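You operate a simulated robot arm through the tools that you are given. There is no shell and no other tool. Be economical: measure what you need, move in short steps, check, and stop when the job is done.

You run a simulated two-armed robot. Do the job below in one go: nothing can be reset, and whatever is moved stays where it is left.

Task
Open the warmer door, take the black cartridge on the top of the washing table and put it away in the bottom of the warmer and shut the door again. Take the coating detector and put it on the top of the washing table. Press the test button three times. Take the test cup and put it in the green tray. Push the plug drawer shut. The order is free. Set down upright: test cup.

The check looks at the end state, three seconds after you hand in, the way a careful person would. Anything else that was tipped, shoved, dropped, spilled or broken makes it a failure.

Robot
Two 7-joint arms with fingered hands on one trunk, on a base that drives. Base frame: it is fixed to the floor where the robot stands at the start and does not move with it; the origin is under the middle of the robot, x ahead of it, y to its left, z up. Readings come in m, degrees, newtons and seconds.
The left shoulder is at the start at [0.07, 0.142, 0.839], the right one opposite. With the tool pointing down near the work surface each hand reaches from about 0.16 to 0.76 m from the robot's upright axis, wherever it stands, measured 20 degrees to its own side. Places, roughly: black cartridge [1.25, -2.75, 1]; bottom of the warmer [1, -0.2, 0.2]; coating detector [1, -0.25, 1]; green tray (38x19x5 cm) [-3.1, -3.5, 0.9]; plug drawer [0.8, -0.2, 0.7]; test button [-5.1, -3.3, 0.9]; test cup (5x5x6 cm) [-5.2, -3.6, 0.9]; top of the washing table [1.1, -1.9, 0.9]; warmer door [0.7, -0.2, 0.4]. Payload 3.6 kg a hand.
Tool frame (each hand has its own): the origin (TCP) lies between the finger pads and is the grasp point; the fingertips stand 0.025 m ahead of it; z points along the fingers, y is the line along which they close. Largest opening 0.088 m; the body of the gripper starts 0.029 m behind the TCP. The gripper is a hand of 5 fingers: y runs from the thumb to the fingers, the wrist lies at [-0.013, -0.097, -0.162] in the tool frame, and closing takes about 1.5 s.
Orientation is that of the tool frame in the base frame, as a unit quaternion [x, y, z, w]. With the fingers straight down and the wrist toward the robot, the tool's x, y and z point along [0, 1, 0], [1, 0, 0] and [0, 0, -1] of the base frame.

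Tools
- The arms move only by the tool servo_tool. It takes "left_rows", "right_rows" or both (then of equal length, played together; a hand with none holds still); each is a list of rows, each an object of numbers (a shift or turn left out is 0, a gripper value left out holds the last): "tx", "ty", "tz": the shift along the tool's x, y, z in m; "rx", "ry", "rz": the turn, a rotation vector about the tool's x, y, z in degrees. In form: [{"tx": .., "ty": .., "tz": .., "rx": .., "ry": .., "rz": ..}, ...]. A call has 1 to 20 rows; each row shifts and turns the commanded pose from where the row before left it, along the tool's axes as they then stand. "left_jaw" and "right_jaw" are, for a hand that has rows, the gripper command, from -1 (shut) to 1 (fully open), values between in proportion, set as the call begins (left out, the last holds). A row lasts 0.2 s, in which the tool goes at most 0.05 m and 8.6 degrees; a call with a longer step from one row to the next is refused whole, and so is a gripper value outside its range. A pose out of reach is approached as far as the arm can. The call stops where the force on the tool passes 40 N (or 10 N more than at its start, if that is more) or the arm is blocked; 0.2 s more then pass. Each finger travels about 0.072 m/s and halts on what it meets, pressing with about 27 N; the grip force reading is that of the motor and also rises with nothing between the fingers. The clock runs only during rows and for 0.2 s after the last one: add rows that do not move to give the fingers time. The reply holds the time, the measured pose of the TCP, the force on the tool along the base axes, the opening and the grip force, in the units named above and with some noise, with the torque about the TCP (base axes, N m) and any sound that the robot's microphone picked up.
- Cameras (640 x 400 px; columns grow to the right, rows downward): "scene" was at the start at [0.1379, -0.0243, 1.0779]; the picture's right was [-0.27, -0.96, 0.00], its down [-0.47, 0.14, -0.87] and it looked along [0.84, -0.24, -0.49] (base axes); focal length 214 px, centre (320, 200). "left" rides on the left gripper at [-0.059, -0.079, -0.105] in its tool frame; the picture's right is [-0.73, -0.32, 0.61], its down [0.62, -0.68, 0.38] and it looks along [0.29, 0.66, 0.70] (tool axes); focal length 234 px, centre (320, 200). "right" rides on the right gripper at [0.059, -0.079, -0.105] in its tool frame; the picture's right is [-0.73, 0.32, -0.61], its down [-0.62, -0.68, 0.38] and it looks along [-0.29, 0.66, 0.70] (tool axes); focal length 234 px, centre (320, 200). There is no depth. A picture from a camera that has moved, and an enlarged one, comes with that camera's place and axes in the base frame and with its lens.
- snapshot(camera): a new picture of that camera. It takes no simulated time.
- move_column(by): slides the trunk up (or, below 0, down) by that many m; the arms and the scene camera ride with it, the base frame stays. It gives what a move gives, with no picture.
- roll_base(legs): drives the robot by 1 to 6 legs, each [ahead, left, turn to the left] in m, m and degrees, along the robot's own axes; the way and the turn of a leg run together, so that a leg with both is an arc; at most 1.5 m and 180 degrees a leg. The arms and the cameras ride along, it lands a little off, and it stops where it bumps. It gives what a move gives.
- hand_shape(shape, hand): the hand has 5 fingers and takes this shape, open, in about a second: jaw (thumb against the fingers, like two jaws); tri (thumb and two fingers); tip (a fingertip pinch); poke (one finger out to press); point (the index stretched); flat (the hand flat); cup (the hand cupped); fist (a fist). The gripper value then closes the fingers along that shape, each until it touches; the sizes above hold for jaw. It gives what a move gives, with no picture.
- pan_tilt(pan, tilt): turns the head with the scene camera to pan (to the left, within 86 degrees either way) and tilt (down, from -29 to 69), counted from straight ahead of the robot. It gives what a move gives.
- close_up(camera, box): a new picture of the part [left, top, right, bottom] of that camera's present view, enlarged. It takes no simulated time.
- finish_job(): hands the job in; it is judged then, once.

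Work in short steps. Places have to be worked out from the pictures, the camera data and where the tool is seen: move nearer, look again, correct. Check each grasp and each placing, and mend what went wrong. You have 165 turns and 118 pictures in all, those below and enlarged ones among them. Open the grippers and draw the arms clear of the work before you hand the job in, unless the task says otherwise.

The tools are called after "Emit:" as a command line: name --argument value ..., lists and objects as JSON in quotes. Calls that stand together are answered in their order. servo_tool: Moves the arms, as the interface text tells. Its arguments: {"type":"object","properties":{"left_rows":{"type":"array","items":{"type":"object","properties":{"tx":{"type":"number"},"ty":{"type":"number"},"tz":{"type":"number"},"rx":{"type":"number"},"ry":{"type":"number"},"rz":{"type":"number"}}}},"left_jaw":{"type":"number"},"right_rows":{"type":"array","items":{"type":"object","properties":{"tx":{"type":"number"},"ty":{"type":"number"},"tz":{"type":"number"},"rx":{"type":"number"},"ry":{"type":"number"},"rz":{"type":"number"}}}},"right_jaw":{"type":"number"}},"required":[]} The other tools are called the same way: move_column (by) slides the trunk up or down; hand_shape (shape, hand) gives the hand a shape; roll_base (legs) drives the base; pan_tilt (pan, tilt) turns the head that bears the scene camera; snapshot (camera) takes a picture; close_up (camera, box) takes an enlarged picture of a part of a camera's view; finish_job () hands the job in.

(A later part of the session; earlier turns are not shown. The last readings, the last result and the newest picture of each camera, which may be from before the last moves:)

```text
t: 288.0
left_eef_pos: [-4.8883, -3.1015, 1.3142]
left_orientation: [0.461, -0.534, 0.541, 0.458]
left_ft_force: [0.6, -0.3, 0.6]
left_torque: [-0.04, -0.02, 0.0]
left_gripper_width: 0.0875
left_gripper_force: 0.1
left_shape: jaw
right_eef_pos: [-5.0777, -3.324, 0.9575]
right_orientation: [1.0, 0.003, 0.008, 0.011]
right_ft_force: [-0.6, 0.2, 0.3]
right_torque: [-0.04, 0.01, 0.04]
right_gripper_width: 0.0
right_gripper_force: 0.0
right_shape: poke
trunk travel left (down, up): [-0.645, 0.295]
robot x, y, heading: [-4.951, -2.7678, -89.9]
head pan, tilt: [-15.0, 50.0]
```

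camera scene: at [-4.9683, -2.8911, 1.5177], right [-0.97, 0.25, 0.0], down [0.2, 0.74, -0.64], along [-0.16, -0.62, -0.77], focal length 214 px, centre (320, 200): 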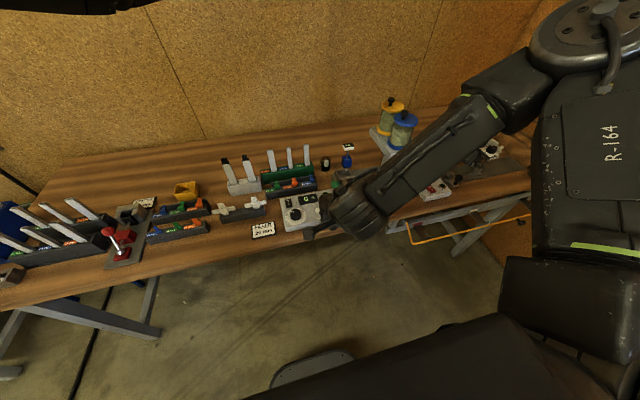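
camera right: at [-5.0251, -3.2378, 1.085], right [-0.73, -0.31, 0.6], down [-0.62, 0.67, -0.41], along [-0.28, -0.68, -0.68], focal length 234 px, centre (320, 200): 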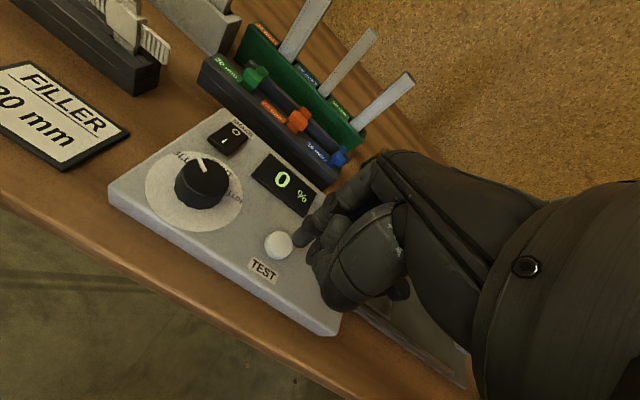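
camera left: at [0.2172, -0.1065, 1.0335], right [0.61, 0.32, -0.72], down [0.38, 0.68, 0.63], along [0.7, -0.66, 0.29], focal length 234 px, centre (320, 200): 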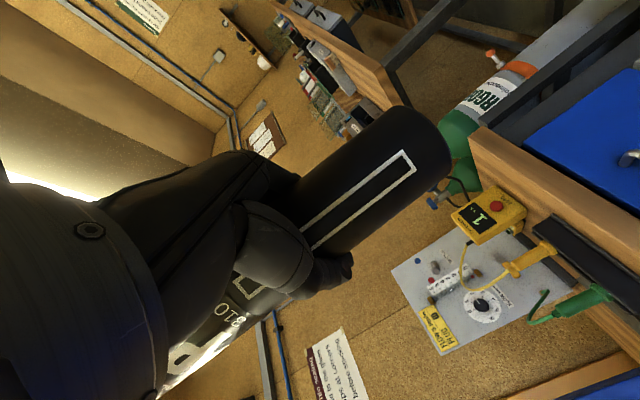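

No contact yet (tip ≈0.932). Continue in 3 mm steps.

Emit:
servo_tool --right_rows '[{"tz": 0.003}, {"tz": 0.003}]'

Emit:
close_up --camera "right" --box '[240, 190, 360, 310]'

```text
t: 288.6
left_eef_pos: [-4.8874, -3.1014, 1.3154]
left_orientation: [0.461, -0.534, 0.541, 0.458]
left_ft_force: [-0.3, 0.1, 0.5]
left_torque: [0.01, -0.01, 0.0]
left_gripper_width: 0.0876
left_gripper_force: 0.0
left_shape: jaw
right_eef_pos: [-5.0768, -3.324, 0.9513]
right_orientation: [1.0, 0.005, 0.007, 0.012]
right_ft_force: [-0.2, -0.5, 0.0]
right_torque: [0.01, 0.02, 0.0]
right_gripper_width: 0.0
right_gripper_force: 0.2
right_shape: poke
trunk travel left (down, up): [-0.645, 0.295]
robot x, y, heading: [-4.9471, -2.7683, -89.4]
head pan, tilt: [-15.0, 50.0]
```

```text
3.33 times, centred on (300, 250) of right
camera zoom: at [-5.0213, -3.2418, 1.0532], right [-0.73, -0.31, 0.6], down [-0.62, 0.67, -0.41], along [-0.28, -0.68, -0.68], focal length 781 px, centre (387, 33)
```

zoom: 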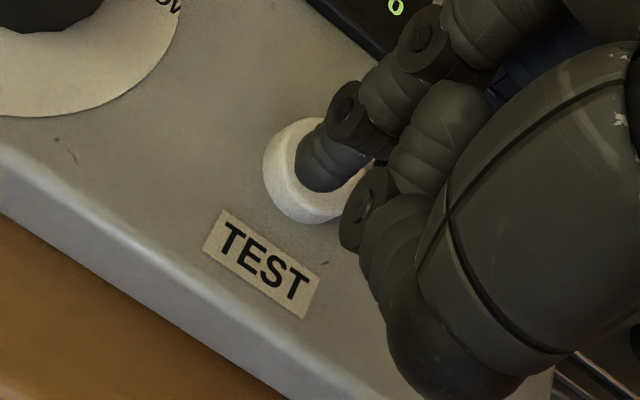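

Fingertip is right over the button. I press on, 3 mm at a time.

Emit:
servo_tool --right_rows '[{"tz": 0.003}, {"tz": 0.003}]'

Emit:
servo_tool --right_rows '[{"tz": 0.003}, {"tz": 0.002}]'

```text
t: 289.2
left_eef_pos: [-4.8882, -3.1024, 1.315]
left_orientation: [0.461, -0.534, 0.541, 0.458]
left_ft_force: [-0.4, 0.3, 0.2]
left_torque: [0.0, 0.0, 0.01]
left_gripper_width: 0.0875
left_gripper_force: 0.0
left_shape: jaw
right_eef_pos: [-5.0768, -3.3241, 0.9432]
right_orientation: [1.0, 0.005, 0.007, 0.011]
right_ft_force: [0.3, -0.7, -0.6]
right_torque: [0.02, -0.03, 0.02]
right_gripper_width: 0.0001
right_gripper_force: 0.0
right_shape: poke
trunk travel left (down, up): [-0.645, 0.295]
robot x, y, heading: [-4.9512, -2.7676, -89.8]
head pan, tilt: [-15.0, 50.0]
```

```text
t: 289.8
left_eef_pos: [-4.8875, -3.1017, 1.3151]
left_orientation: [0.461, -0.534, 0.541, 0.458]
left_ft_force: [-0.8, -0.8, -0.1]
left_torque: [-0.02, -0.05, -0.02]
left_gripper_width: 0.0876
left_gripper_force: 0.0
left_shape: jaw
right_eef_pos: [-5.0781, -3.3249, 0.9368]
right_orientation: [1.0, 0.003, 0.008, 0.012]
right_ft_force: [-0.4, -0.1, 0.6]
right_torque: [0.0, 0.02, 0.01]
right_gripper_width: 0.0
right_gripper_force: 0.0
right_shape: poke
trunk travel left (down, up): [-0.645, 0.295]
robot x, y, heading: [-4.9492, -2.765, -89.8]
head pan, tilt: [-15.0, 50.0]
```

Emit:
servo_tool --right_rows '[{"tz": 0.003}, {"tz": 0.002}]'

Emit:
servo_tool --right_rows '[{"tz": 0.003}, {"tz": 0.002}]'

Emit:
close_up --camera "right" --box '[240, 160, 400, 310]'

```text
t: 290.4
left_eef_pos: [-4.8873, -3.102, 1.3157]
left_orientation: [0.46, -0.534, 0.542, 0.458]
left_ft_force: [0.0, -0.4, 0.0]
left_torque: [0.02, -0.01, -0.01]
left_gripper_width: 0.0875
left_gripper_force: 0.0
left_shape: jaw
right_eef_pos: [-5.0777, -3.3242, 0.9336]
right_orientation: [1.0, 0.004, 0.007, 0.011]
right_ft_force: [-0.1, -0.2, -0.8]
right_torque: [0.02, 0.01, -0.01]
right_gripper_width: 0.0
right_gripper_force: 0.1
right_shape: poke
trunk travel left (down, up): [-0.645, 0.295]
robot x, y, heading: [-4.9515, -2.7664, -89.8]
head pan, tilt: [-15.0, 50.0]
```

```text
t: 291.0
left_eef_pos: [-4.8869, -3.1007, 1.3149]
left_orientation: [0.461, -0.534, 0.541, 0.458]
left_ft_force: [0.6, -0.4, -0.2]
left_torque: [-0.01, 0.03, 0.01]
left_gripper_width: 0.0877
left_gripper_force: 0.0
left_shape: jaw
right_eef_pos: [-5.0771, -3.3243, 0.929]
right_orientation: [1.0, 0.005, 0.007, 0.012]
right_ft_force: [-0.1, -1.0, 0.9]
right_torque: [-0.03, 0.0, 0.04]
right_gripper_width: 0.0
right_gripper_force: 0.1
right_shape: poke
trunk travel left (down, up): [-0.645, 0.295]
robot x, y, heading: [-4.9458, -2.766, -89.8]
head pan, tilt: [-15.0, 50.0]
```

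```text
2.67 times, centred on (320, 235) of right
camera zoom: at [-5.0206, -3.2425, 1.0309], right [-0.73, -0.31, 0.6], down [-0.62, 0.67, -0.41], along [-0.28, -0.68, -0.68], focal length 624 px, centre (320, 107)
```

zoom: 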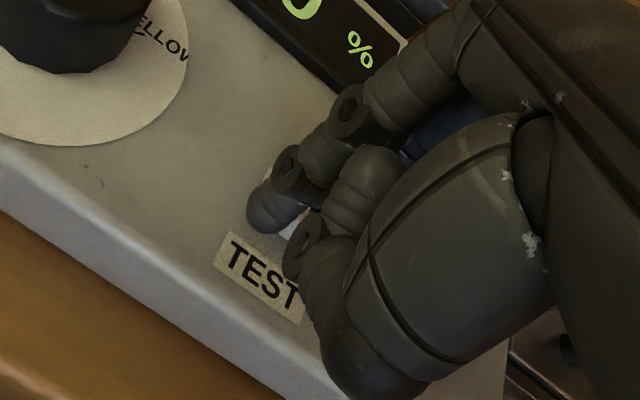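

Still no contact, so the button is lower than assumed; fitting all views gives ≈[-5.081,-3.342,0.90]. I raise slightly, shift, and look.

Emit:
servo_tool --right_rows '[{"tz": -0.012}, {"tx": -0.006, "ty": 0.013}]'

Emit:
close_up --camera "right" --box '[240, 160, 400, 310]'

```text
t: 291.6
left_eef_pos: [-4.8883, -3.1022, 1.3154]
left_orientation: [0.461, -0.535, 0.541, 0.457]
left_ft_force: [0.5, 0.5, 0.3]
left_torque: [0.01, -0.01, -0.02]
left_gripper_width: 0.0875
left_gripper_force: 0.1
left_shape: jaw
right_eef_pos: [-5.0844, -3.3394, 0.9398]
right_orientation: [1.0, 0.004, 0.007, 0.011]
right_ft_force: [0.2, -0.5, 0.0]
right_torque: [0.01, 0.01, 0.04]
right_gripper_width: 0.0
right_gripper_force: 0.0
right_shape: poke
trunk travel left (down, up): [-0.645, 0.295]
robot x, y, heading: [-4.9506, -2.7657, -90.1]
head pan, tilt: [-15.0, 50.0]
```

```text
2.67 times, centred on (320, 235) of right
camera zoom: at [-5.0272, -3.2562, 1.0428], right [-0.73, -0.31, 0.6], down [-0.62, 0.67, -0.41], along [-0.27, -0.67, -0.69], focal length 624 px, centre (320, 107)
```

zoom: 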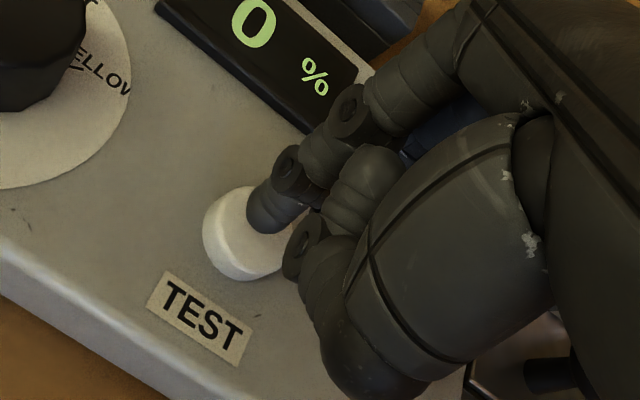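

Aligned for the descent. Press on.

Emit:
servo_tool --right_rows '[{"tz": 0.005}, {"tz": 0.005}, {"tz": 0.003}]'

Emit:
servo_tool --right_rows '[{"tz": 0.003}, {"tz": 0.003}]'

Emit:
servo_tool --right_rows '[{"tz": 0.003}, {"tz": 0.003}]'

```text
t: 292.4
left_eef_pos: [-4.8863, -3.1009, 1.3141]
left_orientation: [0.46, -0.535, 0.541, 0.457]
left_ft_force: [-0.3, 0.2, 0.4]
left_torque: [-0.02, -0.03, -0.03]
left_gripper_width: 0.0876
left_gripper_force: 0.1
left_shape: jaw
right_eef_pos: [-5.0852, -3.3383, 0.9278]
right_orientation: [1.0, 0.004, 0.007, 0.012]
right_ft_force: [-0.4, -0.2, 1.4]
right_torque: [-0.02, 0.0, 0.0]
right_gripper_width: 0.0
right_gripper_force: 0.0
right_shape: poke
trunk travel left (down, up): [-0.645, 0.295]
robot x, y, heading: [-4.9515, -2.7689, -89.4]
head pan, tilt: [-15.0, 50.0]
```

```text
t: 293.0
left_eef_pos: [-4.8871, -3.1014, 1.314]
left_orientation: [0.461, -0.534, 0.542, 0.457]
left_ft_force: [-0.2, -0.2, 0.2]
left_torque: [-0.02, 0.02, -0.01]
left_gripper_width: 0.0876
left_gripper_force: 0.0
left_shape: jaw
right_eef_pos: [-5.0827, -3.3383, 0.9232]
right_orientation: [1.0, 0.004, 0.007, 0.012]
right_ft_force: [-0.9, -0.4, 2.8]
right_torque: [-0.02, 0.03, -0.01]
right_gripper_width: 0.0
right_gripper_force: 0.1
right_shape: poke
trunk travel left (down, up): [-0.645, 0.295]
robot x, y, heading: [-4.9448, -2.7677, -89.8]
head pan, tilt: [-15.0, 50.0]
heard: click
```

```text
t: 293.6
left_eef_pos: [-4.8862, -3.0981, 1.3169]
left_orientation: [0.46, -0.534, 0.542, 0.459]
left_ft_force: [-0.1, -0.4, 0.3]
left_torque: [0.01, -0.04, -0.03]
left_gripper_width: 0.0879
left_gripper_force: 0.1
left_shape: jaw
right_eef_pos: [-5.0829, -3.339, 0.9175]
right_orientation: [1.0, 0.004, 0.006, 0.014]
right_ft_force: [-1.1, -5.1, 17.4]
right_torque: [-0.09, 0.14, 0.05]
right_gripper_width: 0.0
right_gripper_force: 0.0
right_shape: poke
trunk travel left (down, up): [-0.645, 0.295]
robot x, y, heading: [-4.9512, -2.763, -89.9]
head pan, tilt: [-15.0, 50.0]
```

One click. I release fully (up 20 mm) and press again.

Emit:
servo_tool --right_rows '[{"tz": -0.01}, {"tz": -0.01}, {}, {}]'

Emit:
servo_tool --right_rows '[{"tz": 0.006}, {"tz": 0.005}, {"tz": 0.003}, {"tz": 0.002}]'

```text
t: 294.6
left_eef_pos: [-4.8878, -3.1025, 1.3149]
left_orientation: [0.459, -0.534, 0.542, 0.458]
left_ft_force: [0.4, 0.3, 0.2]
left_torque: [0.0, -0.05, 0.0]
left_gripper_width: 0.0877
left_gripper_force: 0.1
left_shape: jaw
right_eef_pos: [-5.0848, -3.3372, 0.9356]
right_orientation: [1.0, 0.004, 0.007, 0.011]
right_ft_force: [0.2, 0.5, -0.5]
right_torque: [0.01, -0.03, 0.02]
right_gripper_width: 0.0
right_gripper_force: 0.1
right_shape: poke
trunk travel left (down, up): [-0.645, 0.295]
robot x, y, heading: [-4.9509, -2.7672, -89.7]
head pan, tilt: [-15.0, 50.0]
```

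```text
t: 295.6
left_eef_pos: [-4.8868, -3.1009, 1.315]
left_orientation: [0.461, -0.533, 0.541, 0.459]
left_ft_force: [-0.1, 1.0, 0.3]
left_torque: [-0.04, 0.01, -0.01]
left_gripper_width: 0.0878
left_gripper_force: 0.1
left_shape: jaw
right_eef_pos: [-5.0835, -3.3388, 0.9212]
right_orientation: [1.0, 0.004, 0.007, 0.013]
right_ft_force: [-0.5, -1.6, 5.3]
right_torque: [-0.01, 0.07, 0.0]
right_gripper_width: 0.0
right_gripper_force: 0.1
right_shape: poke
trunk travel left (down, up): [-0.645, 0.295]
robot x, y, heading: [-4.9501, -2.7704, -89.8]
head pan, tilt: [-15.0, 50.0]
heard: click
```

Second click. Release and press a third time, equally gently.

Emit:
servo_tool --right_rows '[{"tz": -0.008}, {"tz": -0.008}, {}, {}]'

Emit:
servo_tool --right_rows '[{"tz": 0.006}, {"tz": 0.005}, {"tz": 0.003}, {"tz": 0.002}]'

Emit:
servo_tool --right_rows '[{"tz": -0.01}, {"tz": -0.02}, {"tz": -0.04}, {"tz": -0.04}, {"tz": -0.04}]'

Emit:
snapshot --camera "right"

```text
t: 296.6
left_eef_pos: [-4.8874, -3.1017, 1.3151]
left_orientation: [0.46, -0.535, 0.541, 0.458]
left_ft_force: [-0.5, 0.2, -0.6]
left_torque: [-0.01, -0.05, 0.04]
left_gripper_width: 0.0876
left_gripper_force: 0.2
left_shape: jaw
right_eef_pos: [-5.085, -3.3378, 0.9351]
right_orientation: [1.0, 0.004, 0.008, 0.012]
right_ft_force: [-0.4, 0.3, 0.5]
right_torque: [0.04, -0.03, -0.04]
right_gripper_width: 0.0
right_gripper_force: 0.0
right_shape: poke
trunk travel left (down, up): [-0.645, 0.295]
robot x, y, heading: [-4.9523, -2.7652, -89.8]
head pan, tilt: [-15.0, 50.0]
```

```text
t: 297.6
left_eef_pos: [-4.8862, -3.1013, 1.316]
left_orientation: [0.46, -0.534, 0.542, 0.458]
left_ft_force: [-0.2, -0.7, 0.3]
left_torque: [-0.01, -0.05, -0.02]
left_gripper_width: 0.0878
left_gripper_force: 0.0
left_shape: jaw
right_eef_pos: [-5.0853, -3.3385, 0.9204]
right_orientation: [1.0, 0.004, 0.007, 0.012]
right_ft_force: [0.2, -3.0, 6.4]
right_torque: [-0.02, 0.06, 0.07]
right_gripper_width: 0.0
right_gripper_force: 0.0
right_shape: poke
trunk travel left (down, up): [-0.645, 0.295]
robot x, y, heading: [-4.9499, -2.7655, -89.8]
head pan, tilt: [-15.0, 50.0]
heard: click
```

```text
t: 298.8
left_eef_pos: [-4.8871, -3.1009, 1.3143]
left_orientation: [0.461, -0.534, 0.542, 0.457]
left_ft_force: [0.7, 0.2, 0.8]
left_torque: [-0.02, 0.04, -0.03]
left_gripper_width: 0.0875
left_gripper_force: 0.1
left_shape: jaw
right_eef_pos: [-5.0841, -3.332, 1.0733]
right_orientation: [1.0, 0.004, 0.007, 0.012]
right_ft_force: [-1.3, 0.8, 0.8]
right_torque: [-0.03, 0.01, 0.0]
right_gripper_width: 0.0001
right_gripper_force: 0.0
right_shape: poke
trunk travel left (down, up): [-0.645, 0.295]
robot x, y, heading: [-4.9525, -2.7657, -89.6]
head pan, tilt: [-15.0, 50.0]
```

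```text
22 pictures are left
camera right: at [-5.0283, -3.2495, 1.1752], right [-0.73, -0.31, 0.6], down [-0.62, 0.67, -0.41], along [-0.27, -0.68, -0.68], focal length 234 px, centre (320, 200)
```

right: 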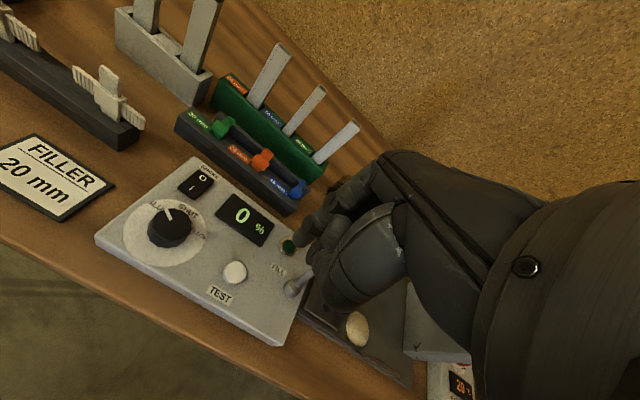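

Three clicks heard. Now the cup: I raise the trunk, return the hand to jaw, move the base 0.15 m closer and hover over the cup (≈[-5.175,-3.58]).

Emit:
move_column --by 0.1

Emit:
hand_shape --hand "right" --shape "jaw"

Emit:
roll_base --legs '[[0.14, -0.03, 0]]'

Emit:
servo_tool --right_rows '[{"tx": -0.02, "ty": 0.03}, {"tx": -0.02, "ty": 0.03}, {"tx": -0.02, "ty": 0.03}]'

Emit:
snapshot --camera "right"

```text
t: 300.1
left_eef_pos: [-4.8861, -3.1024, 1.4144]
left_orientation: [0.46, -0.534, 0.542, 0.458]
left_ft_force: [0.4, 0.0, 0.8]
left_torque: [-0.01, -0.01, 0.03]
left_gripper_width: 0.0875
left_gripper_force: 0.0
left_shape: jaw
right_eef_pos: [-5.085, -3.3329, 1.1717]
right_orientation: [1.0, 0.005, 0.007, 0.012]
right_ft_force: [0.5, 0.4, 0.3]
right_torque: [-0.01, 0.04, -0.01]
right_gripper_width: 0.0
right_gripper_force: 0.0
right_shape: poke
trunk travel left (down, up): [-0.745, 0.195]
robot x, y, heading: [-4.9495, -2.7693, -89.9]
head pan, tilt: [-15.0, 50.0]
```

```text
t: 301.0
left_eef_pos: [-4.8871, -3.1018, 1.4154]
left_orientation: [0.46, -0.534, 0.542, 0.458]
left_ft_force: [-0.6, -0.5, 0.0]
left_torque: [-0.01, 0.0, 0.02]
left_gripper_width: 0.0876
left_gripper_force: 0.1
left_shape: jaw
right_eef_pos: [-5.0848, -3.3328, 1.1712]
right_orientation: [1.0, 0.004, 0.006, 0.012]
right_ft_force: [-0.1, 0.4, -0.4]
right_torque: [0.0, -0.01, 0.01]
right_gripper_width: 0.0882
right_gripper_force: 0.1
right_shape: jaw
trunk travel left (down, up): [-0.745, 0.195]
robot x, y, heading: [-4.9473, -2.7663, -89.7]
head pan, tilt: [-15.0, 50.0]
```

```text
t: 302.3
left_eef_pos: [-4.9149, -3.2412, 1.4152]
left_orientation: [0.461, -0.533, 0.543, 0.457]
left_ft_force: [-0.3, -0.6, 0.5]
left_torque: [0.01, 0.03, 0.0]
left_gripper_width: 0.0877
left_gripper_force: 0.1
left_shape: jaw
right_eef_pos: [-5.1109, -3.4741, 1.1734]
right_orientation: [1.0, 0.006, 0.007, 0.013]
right_ft_force: [-0.2, 1.2, -0.5]
right_torque: [0.0, -0.02, 0.02]
right_gripper_width: 0.0878
right_gripper_force: 0.1
right_shape: jaw
trunk travel left (down, up): [-0.745, 0.195]
robot x, y, heading: [-4.9782, -2.9081, -89.5]
head pan, tilt: [-15.0, 50.0]
```

```text
t: 303.1
left_eef_pos: [-4.9139, -3.2445, 1.4142]
left_orientation: [0.462, -0.535, 0.542, 0.455]
left_ft_force: [0.5, 0.1, 0.9]
left_torque: [0.01, 0.03, 0.01]
left_gripper_width: 0.088
left_gripper_force: 0.0
left_shape: jaw
right_eef_pos: [-5.1706, -3.5699, 1.1707]
right_orientation: [1.0, 0.006, 0.007, 0.011]
right_ft_force: [0.5, -0.2, -0.6]
right_torque: [0.03, 0.01, 0.0]
right_gripper_width: 0.088
right_gripper_force: 0.0
right_shape: jaw
trunk travel left (down, up): [-0.745, 0.195]
robot x, y, heading: [-4.9757, -2.9128, -89.7]
head pan, tilt: [-15.0, 50.0]
```

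```text
21 pictures are left
camera right: at [-5.1147, -3.4873, 1.2732], right [-0.73, -0.32, 0.6], down [-0.63, 0.67, -0.41], along [-0.27, -0.68, -0.69], focal length 234 px, centre (320, 200)
```

right: 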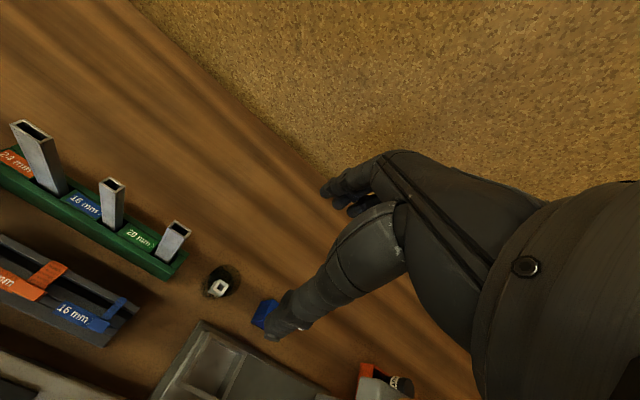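

Cup ≈(-5.18,-3.595), with a stick rack and a small flag each ~8 cm to its sides. I shift and descend to z≈1.02, then refine.

Emit:
servo_tool --right_rows '[{"tx": -0.01, "ty": 0.02}, {"tz": 0.04}, {"tz": 0.04}, {"tz": 0.04}, {"tz": 0.03}]'

Emit:
snapshot --camera "right"

```text
t: 304.3
left_eef_pos: [-4.9137, -3.2429, 1.4152]
left_orientation: [0.461, -0.534, 0.543, 0.456]
left_ft_force: [0.7, 0.0, -0.4]
left_torque: [0.01, 0.02, -0.02]
left_gripper_width: 0.0876
left_gripper_force: 0.1
left_shape: jaw
right_eef_pos: [-5.1851, -3.572, 1.0296]
right_orientation: [1.0, 0.006, 0.008, 0.013]
right_ft_force: [0.1, 0.1, -0.5]
right_torque: [-0.03, -0.03, 0.01]
right_gripper_width: 0.0879
right_gripper_force: 0.2
right_shape: jaw
right hand out of reach, approached as far as the arm can: row 4, 5
trunk travel left (down, up): [-0.745, 0.195]
robot x, y, heading: [-4.9764, -2.9083, -89.6]
head pan, tilt: [-15.0, 50.0]
```

```text
20 pictures are left
camera right: at [-5.13, -3.4894, 1.1318], right [-0.73, -0.32, 0.6], down [-0.63, 0.66, -0.41], along [-0.27, -0.68, -0.68], focal length 234 px, centre (320, 200)
```

right: 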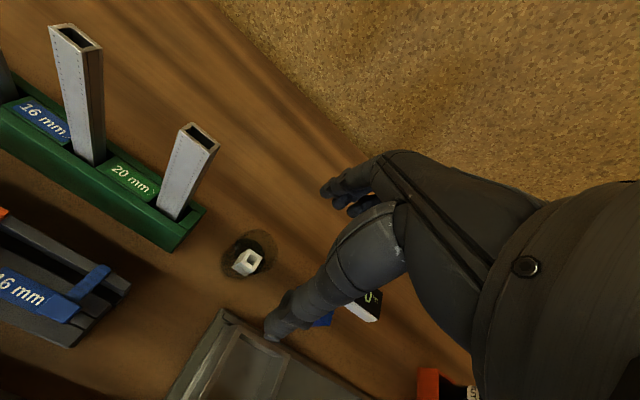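

Cup pinned at (-5.180,-3.597). The trunk is too high again: I raise the hand a bit while centring, then lower the trunk.

Emit:
servo_tool --right_rows '[{"tz": -0.04, "tx": 0.003, "ty": 0.012}, {"tz": -0.04, "tx": 0.002, "ty": 0.012}]'

Emit:
move_column --by -0.15

Emit:
snapshot --camera "right"

```text
t: 304.9
left_eef_pos: [-4.9133, -3.2432, 1.4149]
left_orientation: [0.461, -0.533, 0.542, 0.457]
left_ft_force: [-0.2, 0.5, -0.6]
left_torque: [0.0, 0.01, -0.02]
left_gripper_width: 0.0875
left_gripper_force: 0.0
left_shape: jaw
right_eef_pos: [-5.1842, -3.5946, 1.1127]
right_orientation: [1.0, 0.005, 0.007, 0.013]
right_ft_force: [0.3, -0.5, 0.1]
right_torque: [-0.03, -0.01, 0.03]
right_gripper_width: 0.088
right_gripper_force: 0.1
right_shape: jaw
trunk travel left (down, up): [-0.745, 0.195]
robot x, y, heading: [-4.9832, -2.9072, -89.7]
head pan, tilt: [-15.0, 50.0]
```

```text
t: 306.7
left_eef_pos: [-4.9129, -3.243, 1.2652]
left_orientation: [0.462, -0.533, 0.542, 0.457]
left_ft_force: [-0.6, 0.8, -0.4]
left_torque: [0.03, -0.03, 0.0]
left_gripper_width: 0.0876
left_gripper_force: 0.1
left_shape: jaw
right_eef_pos: [-5.1852, -3.5944, 0.9628]
right_orientation: [1.0, 0.006, 0.007, 0.013]
right_ft_force: [0.6, 0.5, -0.2]
right_torque: [0.01, -0.04, 0.04]
right_gripper_width: 0.0879
right_gripper_force: 0.1
right_shape: jaw
trunk travel left (down, up): [-0.595, 0.345]
robot x, y, heading: [-4.9799, -2.9064, -89.5]
head pan, tilt: [-15.0, 50.0]
```

```text
19 pictures are left
camera right: at [-5.1286, -3.511, 1.0642], right [-0.73, -0.32, 0.6], down [-0.63, 0.66, -0.41], along [-0.27, -0.68, -0.68], focal length 234 px, centre (320, 200)
```

right: 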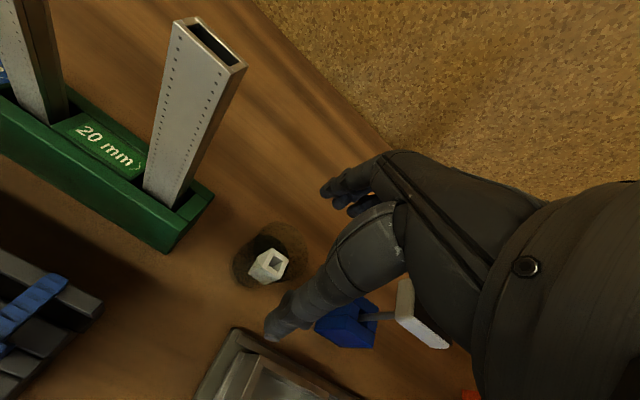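

Aligned within 8 mm. I correct and descend 5 cm around the cup.

Emit:
servo_tool --right_rows '[{"tx": 0.008, "ty": 0.002}, {"tz": 0.015}, {"tz": 0.015}, {"tz": 0.012}, {"tz": 0.008}]'

Emit:
snapshot --camera "right"

```text
t: 307.9
left_eef_pos: [-4.915, -3.2434, 1.2657]
left_orientation: [0.462, -0.533, 0.543, 0.456]
left_ft_force: [-0.3, 0.4, -0.9]
left_torque: [-0.02, 0.0, 0.03]
left_gripper_width: 0.0877
left_gripper_force: 0.2
left_shape: jaw
right_eef_pos: [-5.1846, -3.585, 0.915]
right_orientation: [1.0, 0.005, 0.007, 0.012]
right_ft_force: [-0.6, 0.8, -0.4]
right_torque: [-0.02, 0.02, 0.0]
right_gripper_width: 0.0876
right_gripper_force: 0.0
right_shape: jaw
right hand out of reach, approached as far as the arm can: row 1, 2, 3, 5
trunk travel left (down, up): [-0.595, 0.345]
robot x, y, heading: [-4.9784, -2.9085, -89.4]
head pan, tilt: [-15.0, 50.0]
```

```text
18 pictures are left
camera right: at [-5.128, -3.5018, 1.017], right [-0.73, -0.32, 0.6], down [-0.63, 0.66, -0.41], along [-0.27, -0.68, -0.68], focal length 234 px, centre (320, 200)
```

right: 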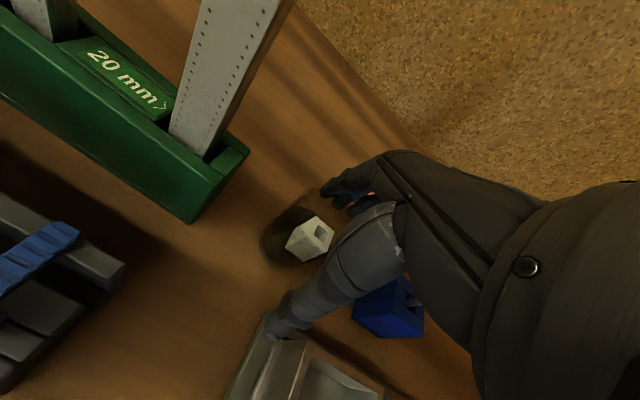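

The hand sits ~12 mm too near the front. I nudge the base forward by that much and re-check.

Emit:
roll_base --legs '[[0.012, 0.006, 0]]'

Emit:
close_up --camera "right" --box '[220, 150, 420, 350]'

```text
t: 308.6
left_eef_pos: [-4.9089, -3.2531, 1.2655]
left_orientation: [0.46, -0.534, 0.543, 0.456]
left_ft_force: [-0.7, 0.2, 0.3]
left_torque: [-0.01, 0.02, 0.03]
left_gripper_width: 0.0881
left_gripper_force: 0.0
left_shape: jaw
right_eef_pos: [-5.1782, -3.5959, 0.9153]
right_orientation: [1.0, 0.006, 0.007, 0.013]
right_ft_force: [-0.5, 0.1, 1.1]
right_torque: [0.04, 0.0, 0.02]
right_gripper_width: 0.088
right_gripper_force: 0.1
right_shape: jaw
trunk travel left (down, up): [-0.595, 0.345]
robot x, y, heading: [-4.9653, -2.9187, -89.5]
head pan, tilt: [-15.0, 50.0]
```

```text
2.00 times, centred on (320, 250) of right
camera zoom: at [-5.1225, -3.5122, 1.018], right [-0.73, -0.32, 0.6], down [-0.63, 0.66, -0.41], along [-0.27, -0.68, -0.68], focal length 468 px, centre (320, 100)
```

zoom: 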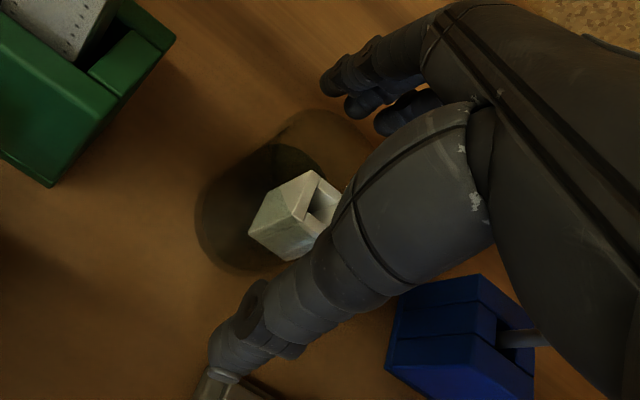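

The cup lies between thumb and fingers. I close.

Emit:
servo_tool --right_rows '[{}, {}, {}, {}, {}, {}, {}]' --right_jaw -1

Emit:
move_column --by 0.05

Emit:
snapshot --camera "right"

```text
t: 310.2
left_eef_pos: [-4.9073, -3.2551, 1.2651]
left_orientation: [0.462, -0.533, 0.542, 0.458]
left_ft_force: [-0.3, -1.0, -1.1]
left_torque: [0.02, 0.01, 0.0]
left_gripper_width: 0.0878
left_gripper_force: 0.0
left_shape: jaw
right_eef_pos: [-5.1782, -3.5978, 0.9151]
right_orientation: [1.0, 0.006, 0.007, 0.012]
right_ft_force: [0.5, -0.5, -0.3]
right_torque: [-0.02, 0.0, 0.0]
right_gripper_width: 0.0357
right_gripper_force: 27.6
right_shape: jaw
trunk travel left (down, up): [-0.595, 0.345]
robot x, y, heading: [-4.9723, -2.9246, -89.6]
head pan, tilt: [-15.0, 50.0]
```

```text
t: 311.2
left_eef_pos: [-4.9072, -3.2558, 1.3158]
left_orientation: [0.462, -0.533, 0.542, 0.457]
left_ft_force: [-0.3, -0.3, -0.4]
left_torque: [0.01, 0.03, -0.03]
left_gripper_width: 0.0875
left_gripper_force: 0.2
left_shape: jaw
right_eef_pos: [-5.1789, -3.5968, 0.9653]
right_orientation: [1.0, 0.005, 0.007, 0.011]
right_ft_force: [-0.5, -0.6, -1.4]
right_torque: [0.01, 0.0, 0.02]
right_gripper_width: 0.0359
right_gripper_force: 27.0
right_shape: jaw
trunk travel left (down, up): [-0.645, 0.295]
robot x, y, heading: [-4.9699, -2.9172, -89.6]
head pan, tilt: [-15.0, 50.0]
```

```text
16 pictures are left
camera right: at [-5.122, -3.5139, 1.0669], right [-0.73, -0.32, 0.6], down [-0.63, 0.66, -0.41], along [-0.27, -0.68, -0.68], focal length 234 px, centre (320, 200)
```

right: 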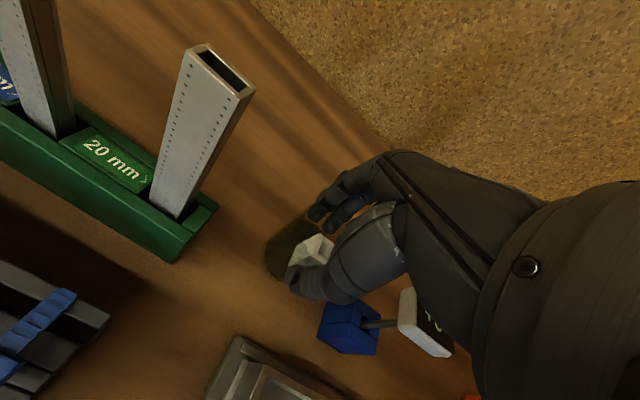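

Cup held upright. I raise it well clear, back off and drive left to the green tray.

Emit:
move_column --by 0.25

Emit:
roll_base --legs '[[-0.3, 0, 0], [0, 1.0, 0], [0, 1.0, 0]]'

Emit:
pan_tilt --pan -15 --tilt 45

Emit:
snapshot --camera "scene"

```text
t: 313.8
left_eef_pos: [-4.9087, -3.2561, 1.565]
left_orientation: [0.461, -0.533, 0.542, 0.457]
left_ft_force: [-0.3, 0.4, 0.1]
left_torque: [0.02, -0.02, -0.04]
left_gripper_width: 0.0876
left_gripper_force: 0.0
left_shape: jaw
right_eef_pos: [-5.1783, -3.5962, 1.2149]
right_orientation: [1.0, 0.006, 0.007, 0.013]
right_ft_force: [0.5, 0.4, -1.2]
right_torque: [0.01, 0.0, -0.04]
right_gripper_width: 0.0354
right_gripper_force: 27.2
right_shape: jaw
trunk travel left (down, up): [-0.895, 0.045]
robot x, y, heading: [-4.9676, -2.9243, -89.3]
head pan, tilt: [-15.0, 50.0]
```

```text
t: 325.3
left_eef_pos: [-2.9244, -2.922, 1.5651]
left_orientation: [0.464, -0.532, 0.544, 0.454]
left_ft_force: [-0.7, 0.3, -0.1]
left_torque: [0.0, 0.0, -0.01]
left_gripper_width: 0.0876
left_gripper_force: 0.1
left_shape: jaw
right_eef_pos: [-3.1919, -3.2655, 1.2147]
right_orientation: [1.0, 0.01, 0.007, 0.012]
right_ft_force: [-0.1, -0.5, -0.6]
right_torque: [-0.03, 0.02, 0.02]
right_gripper_width: 0.0355
right_gripper_force: 26.5
right_shape: jaw
trunk travel left (down, up): [-0.895, 0.045]
robot x, y, heading: [-2.9916, -2.5859, -89.1]
head pan, tilt: [-15.0, 50.0]
```

```text
t: 326.0
left_eef_pos: [-2.9238, -2.9225, 1.565]
left_orientation: [0.463, -0.531, 0.545, 0.455]
left_ft_force: [-0.5, -0.5, 0.4]
left_torque: [-0.01, 0.0, 0.0]
left_gripper_width: 0.0876
left_gripper_force: 0.0
left_shape: jaw
right_eef_pos: [-3.1903, -3.2652, 1.2147]
right_orientation: [1.0, 0.011, 0.007, 0.012]
right_ft_force: [0.3, -0.4, -1.4]
right_torque: [0.02, 0.0, -0.01]
right_gripper_width: 0.0354
right_gripper_force: 27.2
right_shape: jaw
trunk travel left (down, up): [-0.895, 0.045]
robot x, y, heading: [-2.986, -2.5881, -89.1]
head pan, tilt: [-15.0, 45.0]
```

```text
15 pictures are left
camera scene: at [-3.0077, -2.7152, 1.5745], right [-0.97, 0.24, 0.0], down [0.17, 0.69, -0.71], along [-0.17, -0.69, -0.71], focal length 214 px, centre (320, 200)
```

scene: 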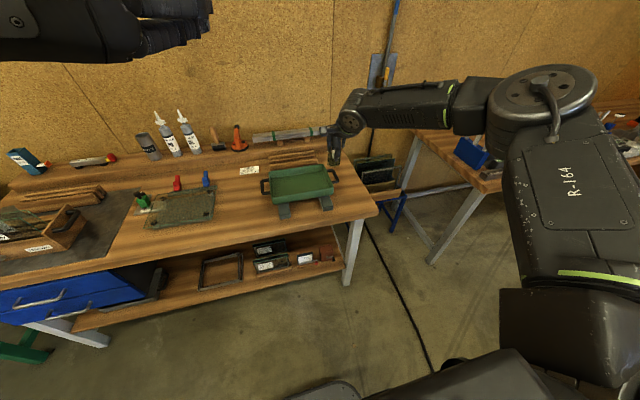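

The green tray is empty at about (-3.11,-3.48). I zoom in on it.

Emit:
close_up --camera "scene" --box '[230, 110, 390, 240]'

```text
3.08 times, centred on (310, 175) of scene
camera zoom: at [-3.0077, -2.7152, 1.5745], right [-0.97, 0.24, 0.0], down [0.17, 0.69, -0.71], along [-0.17, -0.69, -0.71], focal length 660 px, centre (351, 277)
```

zoom: 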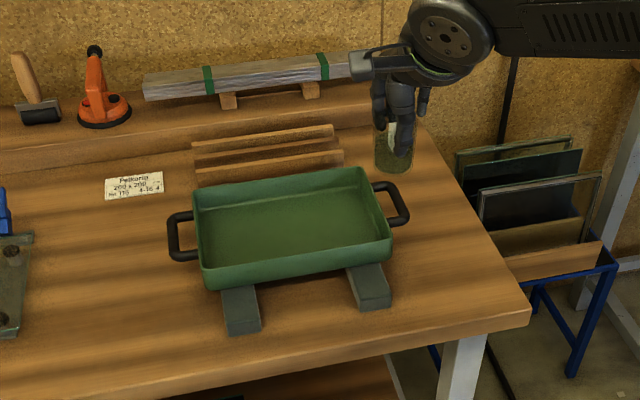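

The tray stands on two bars; floor centre ≈[-3.11,-3.495,0.905]. I position the cup over it by driving the base, then check from above.

Emit:
roll_base --legs '[[0.225, 0.078, 0]]'

Emit:
move_column --by -0.17

Emit:
snapshot --camera "right"

```text
t: 327.7
left_eef_pos: [-2.8427, -3.1436, 1.5655]
left_orientation: [0.463, -0.531, 0.546, 0.454]
left_ft_force: [-0.1, 0.5, 0.3]
left_torque: [0.05, 0.01, 0.01]
left_gripper_width: 0.0876
left_gripper_force: 0.1
left_shape: jaw
right_eef_pos: [-3.1095, -3.4889, 1.2155]
right_orientation: [1.0, 0.011, 0.008, 0.013]
right_ft_force: [-0.9, 0.8, 0.0]
right_torque: [0.0, 0.01, 0.04]
right_gripper_width: 0.0354
right_gripper_force: 26.8
right_shape: jaw
trunk travel left (down, up): [-0.895, 0.045]
robot x, y, heading: [-2.9084, -2.8151, -88.8]
head pan, tilt: [-15.0, 45.0]
```

```text
t: 329.7
left_eef_pos: [-2.8412, -3.1478, 1.3953]
left_orientation: [0.465, -0.53, 0.545, 0.454]
left_ft_force: [0.8, -0.6, -0.1]
left_torque: [0.01, -0.02, 0.0]
left_gripper_width: 0.0874
left_gripper_force: 0.1
left_shape: jaw
right_eef_pos: [-3.1076, -3.4917, 1.0445]
right_orientation: [1.0, 0.011, 0.007, 0.012]
right_ft_force: [0.4, 1.1, -1.6]
right_torque: [0.02, -0.01, -0.01]
right_gripper_width: 0.0355
right_gripper_force: 27.3
right_shape: jaw
trunk travel left (down, up): [-0.725, 0.215]
robot x, y, heading: [-2.9034, -2.8105, -89.0]
head pan, tilt: [-15.0, 45.0]
```

```text
13 pictures are left
camera right: at [-3.0523, -3.4088, 1.1472], right [-0.73, -0.32, 0.6], down [-0.63, 0.66, -0.41], along [-0.27, -0.68, -0.68], focal length 234 px, centre (320, 200)
```

right: 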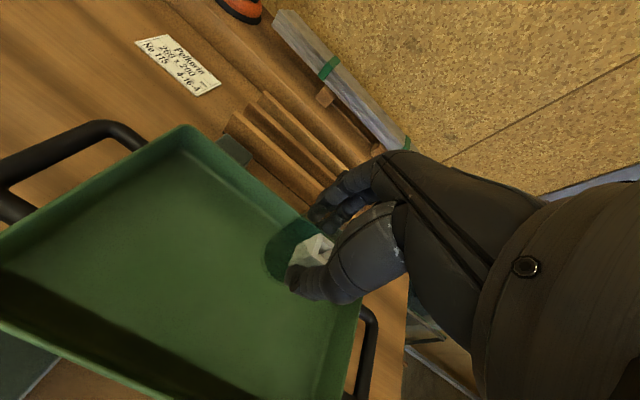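

The cup is a bit close to the tray's back wall (y≈-3.56). I shift 27 mm toward me and lower further.

Emit:
roll_base --legs '[[-0.027, 0, 0]]'

Emit:
move_column --by -0.07

Emit:
snapshot --camera "right"

Emit:
close_up --camera "scene" --box '[230, 130, 430, 290]'

```text
t: 330.5
left_eef_pos: [-2.8416, -3.1285, 1.3933]
left_orientation: [0.465, -0.533, 0.543, 0.452]
left_ft_force: [0.0, -0.5, 0.3]
left_torque: [0.0, 0.01, 0.01]
left_gripper_width: 0.0877
left_gripper_force: 0.1
left_shape: jaw
right_eef_pos: [-3.1091, -3.4702, 1.0421]
right_orientation: [1.0, 0.01, 0.007, 0.01]
right_ft_force: [0.0, -0.4, -1.3]
right_torque: [-0.01, 0.02, 0.02]
right_gripper_width: 0.0356
right_gripper_force: 27.2
right_shape: jaw
trunk travel left (down, up): [-0.725, 0.215]
robot x, y, heading: [-2.9094, -2.7852, -88.8]
head pan, tilt: [-15.0, 45.0]
```

```text
t: 331.6
left_eef_pos: [-2.8415, -3.1229, 1.3253]
left_orientation: [0.464, -0.531, 0.544, 0.455]
left_ft_force: [0.0, -0.5, 0.0]
left_torque: [-0.02, 0.0, 0.01]
left_gripper_width: 0.0878
left_gripper_force: 0.1
left_shape: jaw
right_eef_pos: [-3.1091, -3.4671, 0.9746]
right_orientation: [1.0, 0.011, 0.007, 0.012]
right_ft_force: [-0.4, -0.1, -1.7]
right_torque: [0.02, 0.03, 0.01]
right_gripper_width: 0.0357
right_gripper_force: 27.1
right_shape: jaw
trunk travel left (down, up): [-0.655, 0.285]
robot x, y, heading: [-2.9046, -2.7898, -89.0]
head pan, tilt: [-15.0, 45.0]
```

```text
12 pictures are left
camera right: at [-3.053, -3.3833, 1.0768], right [-0.73, -0.32, 0.6], down [-0.63, 0.66, -0.41], along [-0.27, -0.68, -0.68], focal length 234 px, centre (320, 200)
```

right: 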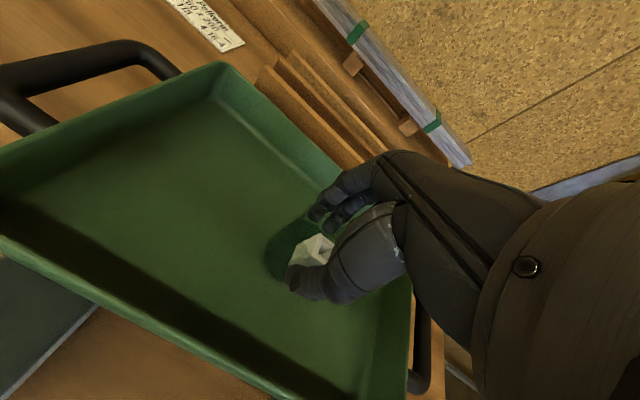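

```text
2.50 times, centred on (330, 210) of scene
camera zoom: at [-2.9259, -2.9171, 1.3345], right [-0.97, 0.24, 0.0], down [0.17, 0.69, -0.71], along [-0.17, -0.69, -0.71], focal length 536 px, centre (295, 175)
```

zoom: 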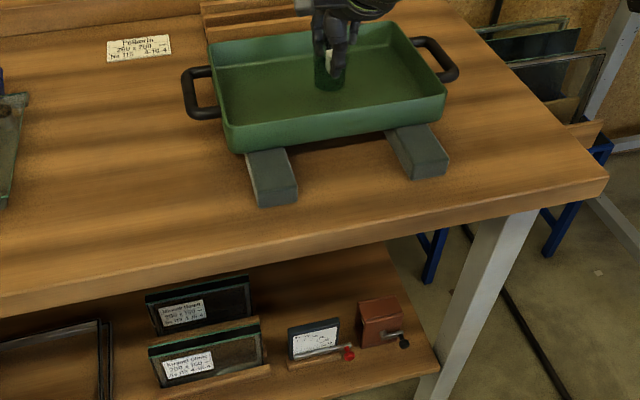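

The cup is inside the tray walls. I lower in 8–10 mm steps until contact.

Emit:
move_column --by -0.015

Emit:
move_column --by -0.006

```text
t: 332.2
left_eef_pos: [-2.8409, -3.1222, 1.3105]
left_orientation: [0.463, -0.531, 0.544, 0.454]
left_ft_force: [0.1, 0.3, 0.0]
left_torque: [0.03, -0.01, 0.01]
left_gripper_width: 0.088
left_gripper_force: 0.0
left_shape: jaw
right_eef_pos: [-3.1081, -3.4665, 0.9594]
right_orientation: [1.0, 0.011, 0.007, 0.012]
right_ft_force: [1.1, -0.1, -0.6]
right_torque: [0.0, 0.03, 0.06]
right_gripper_width: 0.0357
right_gripper_force: 27.0
right_shape: jaw
trunk travel left (down, up): [-0.64, 0.3]
robot x, y, heading: [-2.9084, -2.7874, -89.3]
head pan, tilt: [-15.0, 45.0]
```

```text
t: 332.7
left_eef_pos: [-2.8403, -3.1225, 1.3034]
left_orientation: [0.464, -0.531, 0.545, 0.454]
left_ft_force: [0.4, -0.3, 0.4]
left_torque: [0.03, 0.0, -0.01]
left_gripper_width: 0.0872
left_gripper_force: 0.0
left_shape: jaw
right_eef_pos: [-3.1086, -3.4662, 0.9538]
right_orientation: [1.0, 0.011, 0.008, 0.013]
right_ft_force: [-0.3, -0.2, -1.0]
right_torque: [0.02, 0.03, -0.02]
right_gripper_width: 0.0357
right_gripper_force: 26.6
right_shape: jaw
trunk travel left (down, up): [-0.634, 0.306]
robot x, y, heading: [-2.9071, -2.7845, -89.2]
head pan, tilt: [-15.0, 45.0]
```

Emit:
move_column --by -0.005

Emit:
move_column --by -0.004

Emit:
close_up --camera "scene" --box '[290, 120, 390, 200]'

```text
t: 333.3
left_eef_pos: [-2.8413, -3.1234, 1.2991]
left_orientation: [0.464, -0.531, 0.545, 0.454]
left_ft_force: [-0.1, -0.3, -0.4]
left_torque: [-0.02, 0.03, 0.0]
left_gripper_width: 0.0878
left_gripper_force: 0.0
left_shape: jaw
right_eef_pos: [-3.1088, -3.4662, 0.9494]
right_orientation: [1.0, 0.01, 0.007, 0.013]
right_ft_force: [0.1, -0.9, -0.7]
right_torque: [-0.02, 0.0, 0.04]
right_gripper_width: 0.0353
right_gripper_force: 26.7
right_shape: jaw
trunk travel left (down, up): [-0.629, 0.311]
robot x, y, heading: [-2.912, -2.7895, -89.0]
head pan, tilt: [-15.0, 45.0]
```

```text
t: 333.8
left_eef_pos: [-2.8408, -3.12, 1.2961]
left_orientation: [0.464, -0.531, 0.545, 0.454]
left_ft_force: [0.8, -0.5, 0.4]
left_torque: [0.02, 0.02, 0.05]
left_gripper_width: 0.0879
left_gripper_force: 0.0
left_shape: jaw
right_eef_pos: [-3.1091, -3.4651, 0.9475]
right_orientation: [1.0, 0.011, 0.007, 0.013]
right_ft_force: [-1.6, -2.0, 13.6]
right_torque: [-0.16, 0.07, 0.01]
right_gripper_width: 0.0361
right_gripper_force: 27.2
right_shape: jaw
trunk travel left (down, up): [-0.625, 0.315]
robot x, y, heading: [-2.9104, -2.7879, -89.0]
head pan, tilt: [-15.0, 45.0]
```

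```text
5.00 times, centred on (340, 160) of scene
camera zoom: at [-2.9255, -2.9145, 1.305], right [-0.97, 0.24, 0.0], down [0.17, 0.69, -0.71], along [-0.17, -0.69, -0.71], focal length 1072 px, centre (220, 400)
```

zoom: 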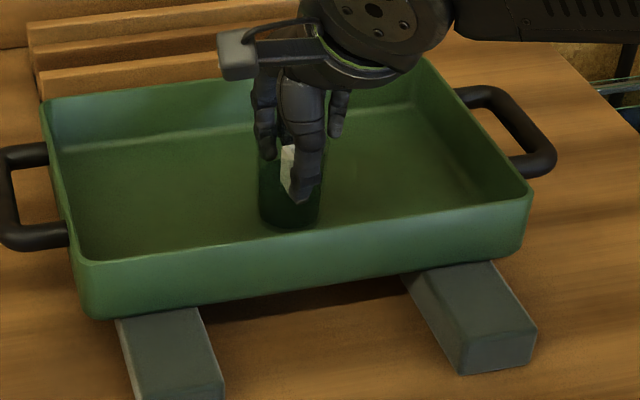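

Contact (13 N). I release with a moderate opening, then lift straight up.

Emit:
servo_tool --right_rows '[{}, {}, {}, {}, {}]' --right_jaw 0.7

Emit:
move_column --by 0.06

Emit:
close_up --camera "scene" --box '[270, 130, 390, 230]'

```text
t: 335.0
left_eef_pos: [-2.8407, -3.1214, 1.2946]
left_orientation: [0.464, -0.531, 0.545, 0.455]
left_ft_force: [-0.1, 1.0, 0.5]
left_torque: [0.01, 0.0, -0.02]
left_gripper_width: 0.0878
left_gripper_force: 0.1
left_shape: jaw
right_eef_pos: [-3.1089, -3.4652, 0.9453]
right_orientation: [1.0, 0.011, 0.008, 0.012]
right_ft_force: [0.0, -0.5, -0.4]
right_torque: [0.01, 0.05, 0.02]
right_gripper_width: 0.0745
right_gripper_force: 0.2
right_shape: jaw
trunk travel left (down, up): [-0.625, 0.315]
robot x, y, heading: [-2.9071, -2.7882, -88.8]
head pan, tilt: [-15.0, 45.0]
```

```text
t: 336.0
left_eef_pos: [-2.841, -3.1232, 1.3553]
left_orientation: [0.465, -0.531, 0.545, 0.454]
left_ft_force: [-0.4, -0.1, 0.4]
left_torque: [0.02, 0.01, 0.0]
left_gripper_width: 0.0877
left_gripper_force: 0.1
left_shape: jaw
right_eef_pos: [-3.1077, -3.4655, 1.0048]
right_orientation: [1.0, 0.01, 0.008, 0.012]
right_ft_force: [-0.3, 0.6, 0.7]
right_torque: [0.01, 0.0, -0.01]
right_gripper_width: 0.0744
right_gripper_force: 0.1
right_shape: jaw
trunk travel left (down, up): [-0.685, 0.255]
robot x, y, heading: [-2.9057, -2.7873, -89.2]
head pan, tilt: [-15.0, 45.0]
```

```text
4.00 times, centred on (330, 180) of scene
camera zoom: at [-2.9259, -2.9165, 1.3646], right [-0.97, 0.24, 0.0], down [0.17, 0.69, -0.71], along [-0.17, -0.69, -0.71], focal length 858 px, centre (280, 280)
```

zoom: 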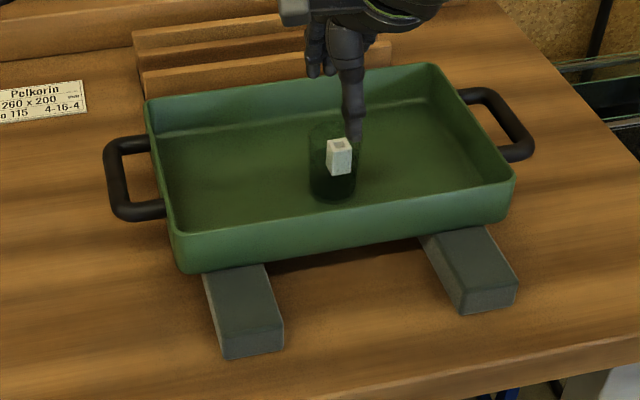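

The cup stands upright in the tray. I raise and back away, then open the hands and take a last look.

Emit:
move_column --by 0.2

Emit:
roll_base --legs '[[-0.4, 0, 0]]'

Emit:
servo_tool --right_rows '[{}, {}, {}]' --right_jaw 1

Emit:
close_up --camera "scene" --box '[220, 80, 400, 230]'

```text
t: 338.2
left_eef_pos: [-2.8411, -3.1219, 1.5563]
left_orientation: [0.465, -0.531, 0.544, 0.454]
left_ft_force: [-0.3, 0.5, -1.0]
left_torque: [0.01, 0.0, 0.06]
left_gripper_width: 0.088
left_gripper_force: 0.0
left_shape: jaw
right_eef_pos: [-3.108, -3.466, 1.205]
right_orientation: [1.0, 0.01, 0.006, 0.012]
right_ft_force: [-1.3, 0.8, 0.8]
right_torque: [0.0, -0.01, 0.0]
right_gripper_width: 0.0745
right_gripper_force: 0.1
right_shape: jaw
trunk travel left (down, up): [-0.885, 0.055]
robot x, y, heading: [-2.9068, -2.7864, -88.9]
head pan, tilt: [-15.0, 45.0]
```

```text
t: 340.7
left_eef_pos: [-2.8485, -2.7172, 1.5546]
left_orientation: [0.464, -0.532, 0.544, 0.454]
left_ft_force: [1.2, 1.1, -0.1]
left_torque: [-0.04, 0.05, 0.02]
left_gripper_width: 0.0876
left_gripper_force: 0.2
left_shape: jaw
right_eef_pos: [-3.1183, -3.061, 1.2042]
right_orientation: [1.0, 0.009, 0.008, 0.012]
right_ft_force: [-0.7, 0.0, -0.4]
right_torque: [-0.01, 0.0, 0.04]
right_gripper_width: 0.0745
right_gripper_force: 0.1
right_shape: jaw
trunk travel left (down, up): [-0.885, 0.055]
robot x, y, heading: [-2.911, -2.3814, -89.3]
head pan, tilt: [-15.0, 45.0]
```

```text
t: 341.5
left_eef_pos: [-2.8482, -2.7151, 1.5556]
left_orientation: [0.463, -0.532, 0.544, 0.455]
left_ft_force: [1.1, -1.2, 1.2]
left_torque: [0.03, -0.01, -0.05]
left_gripper_width: 0.0878
left_gripper_force: 0.0
left_shape: jaw
right_eef_pos: [-3.1171, -3.0584, 1.2056]
right_orientation: [1.0, 0.009, 0.006, 0.012]
right_ft_force: [0.1, 0.1, -0.4]
right_torque: [0.01, 0.01, -0.01]
right_gripper_width: 0.0875
right_gripper_force: 0.1
right_shape: jaw
trunk travel left (down, up): [-0.885, 0.055]
robot x, y, heading: [-2.9178, -2.3787, -89.4]
head pan, tilt: [-15.0, 45.0]
```

```text
2.67 times, centred on (310, 155) of scene
camera zoom: at [-2.9328, -2.5086, 1.5646], right [-0.97, 0.24, 0.0], down [0.17, 0.69, -0.71], along [-0.17, -0.69, -0.71], focal length 572 px, centre (347, 320)
```

zoom: 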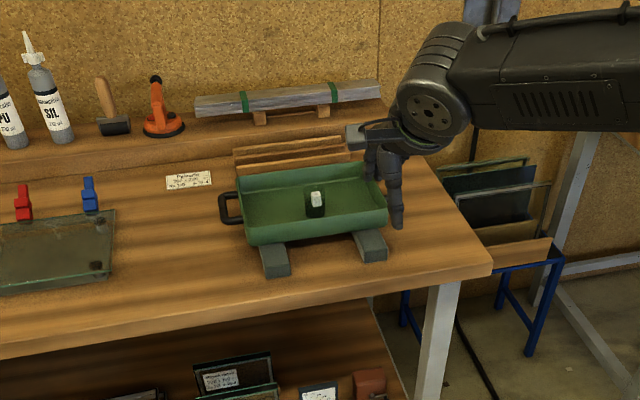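

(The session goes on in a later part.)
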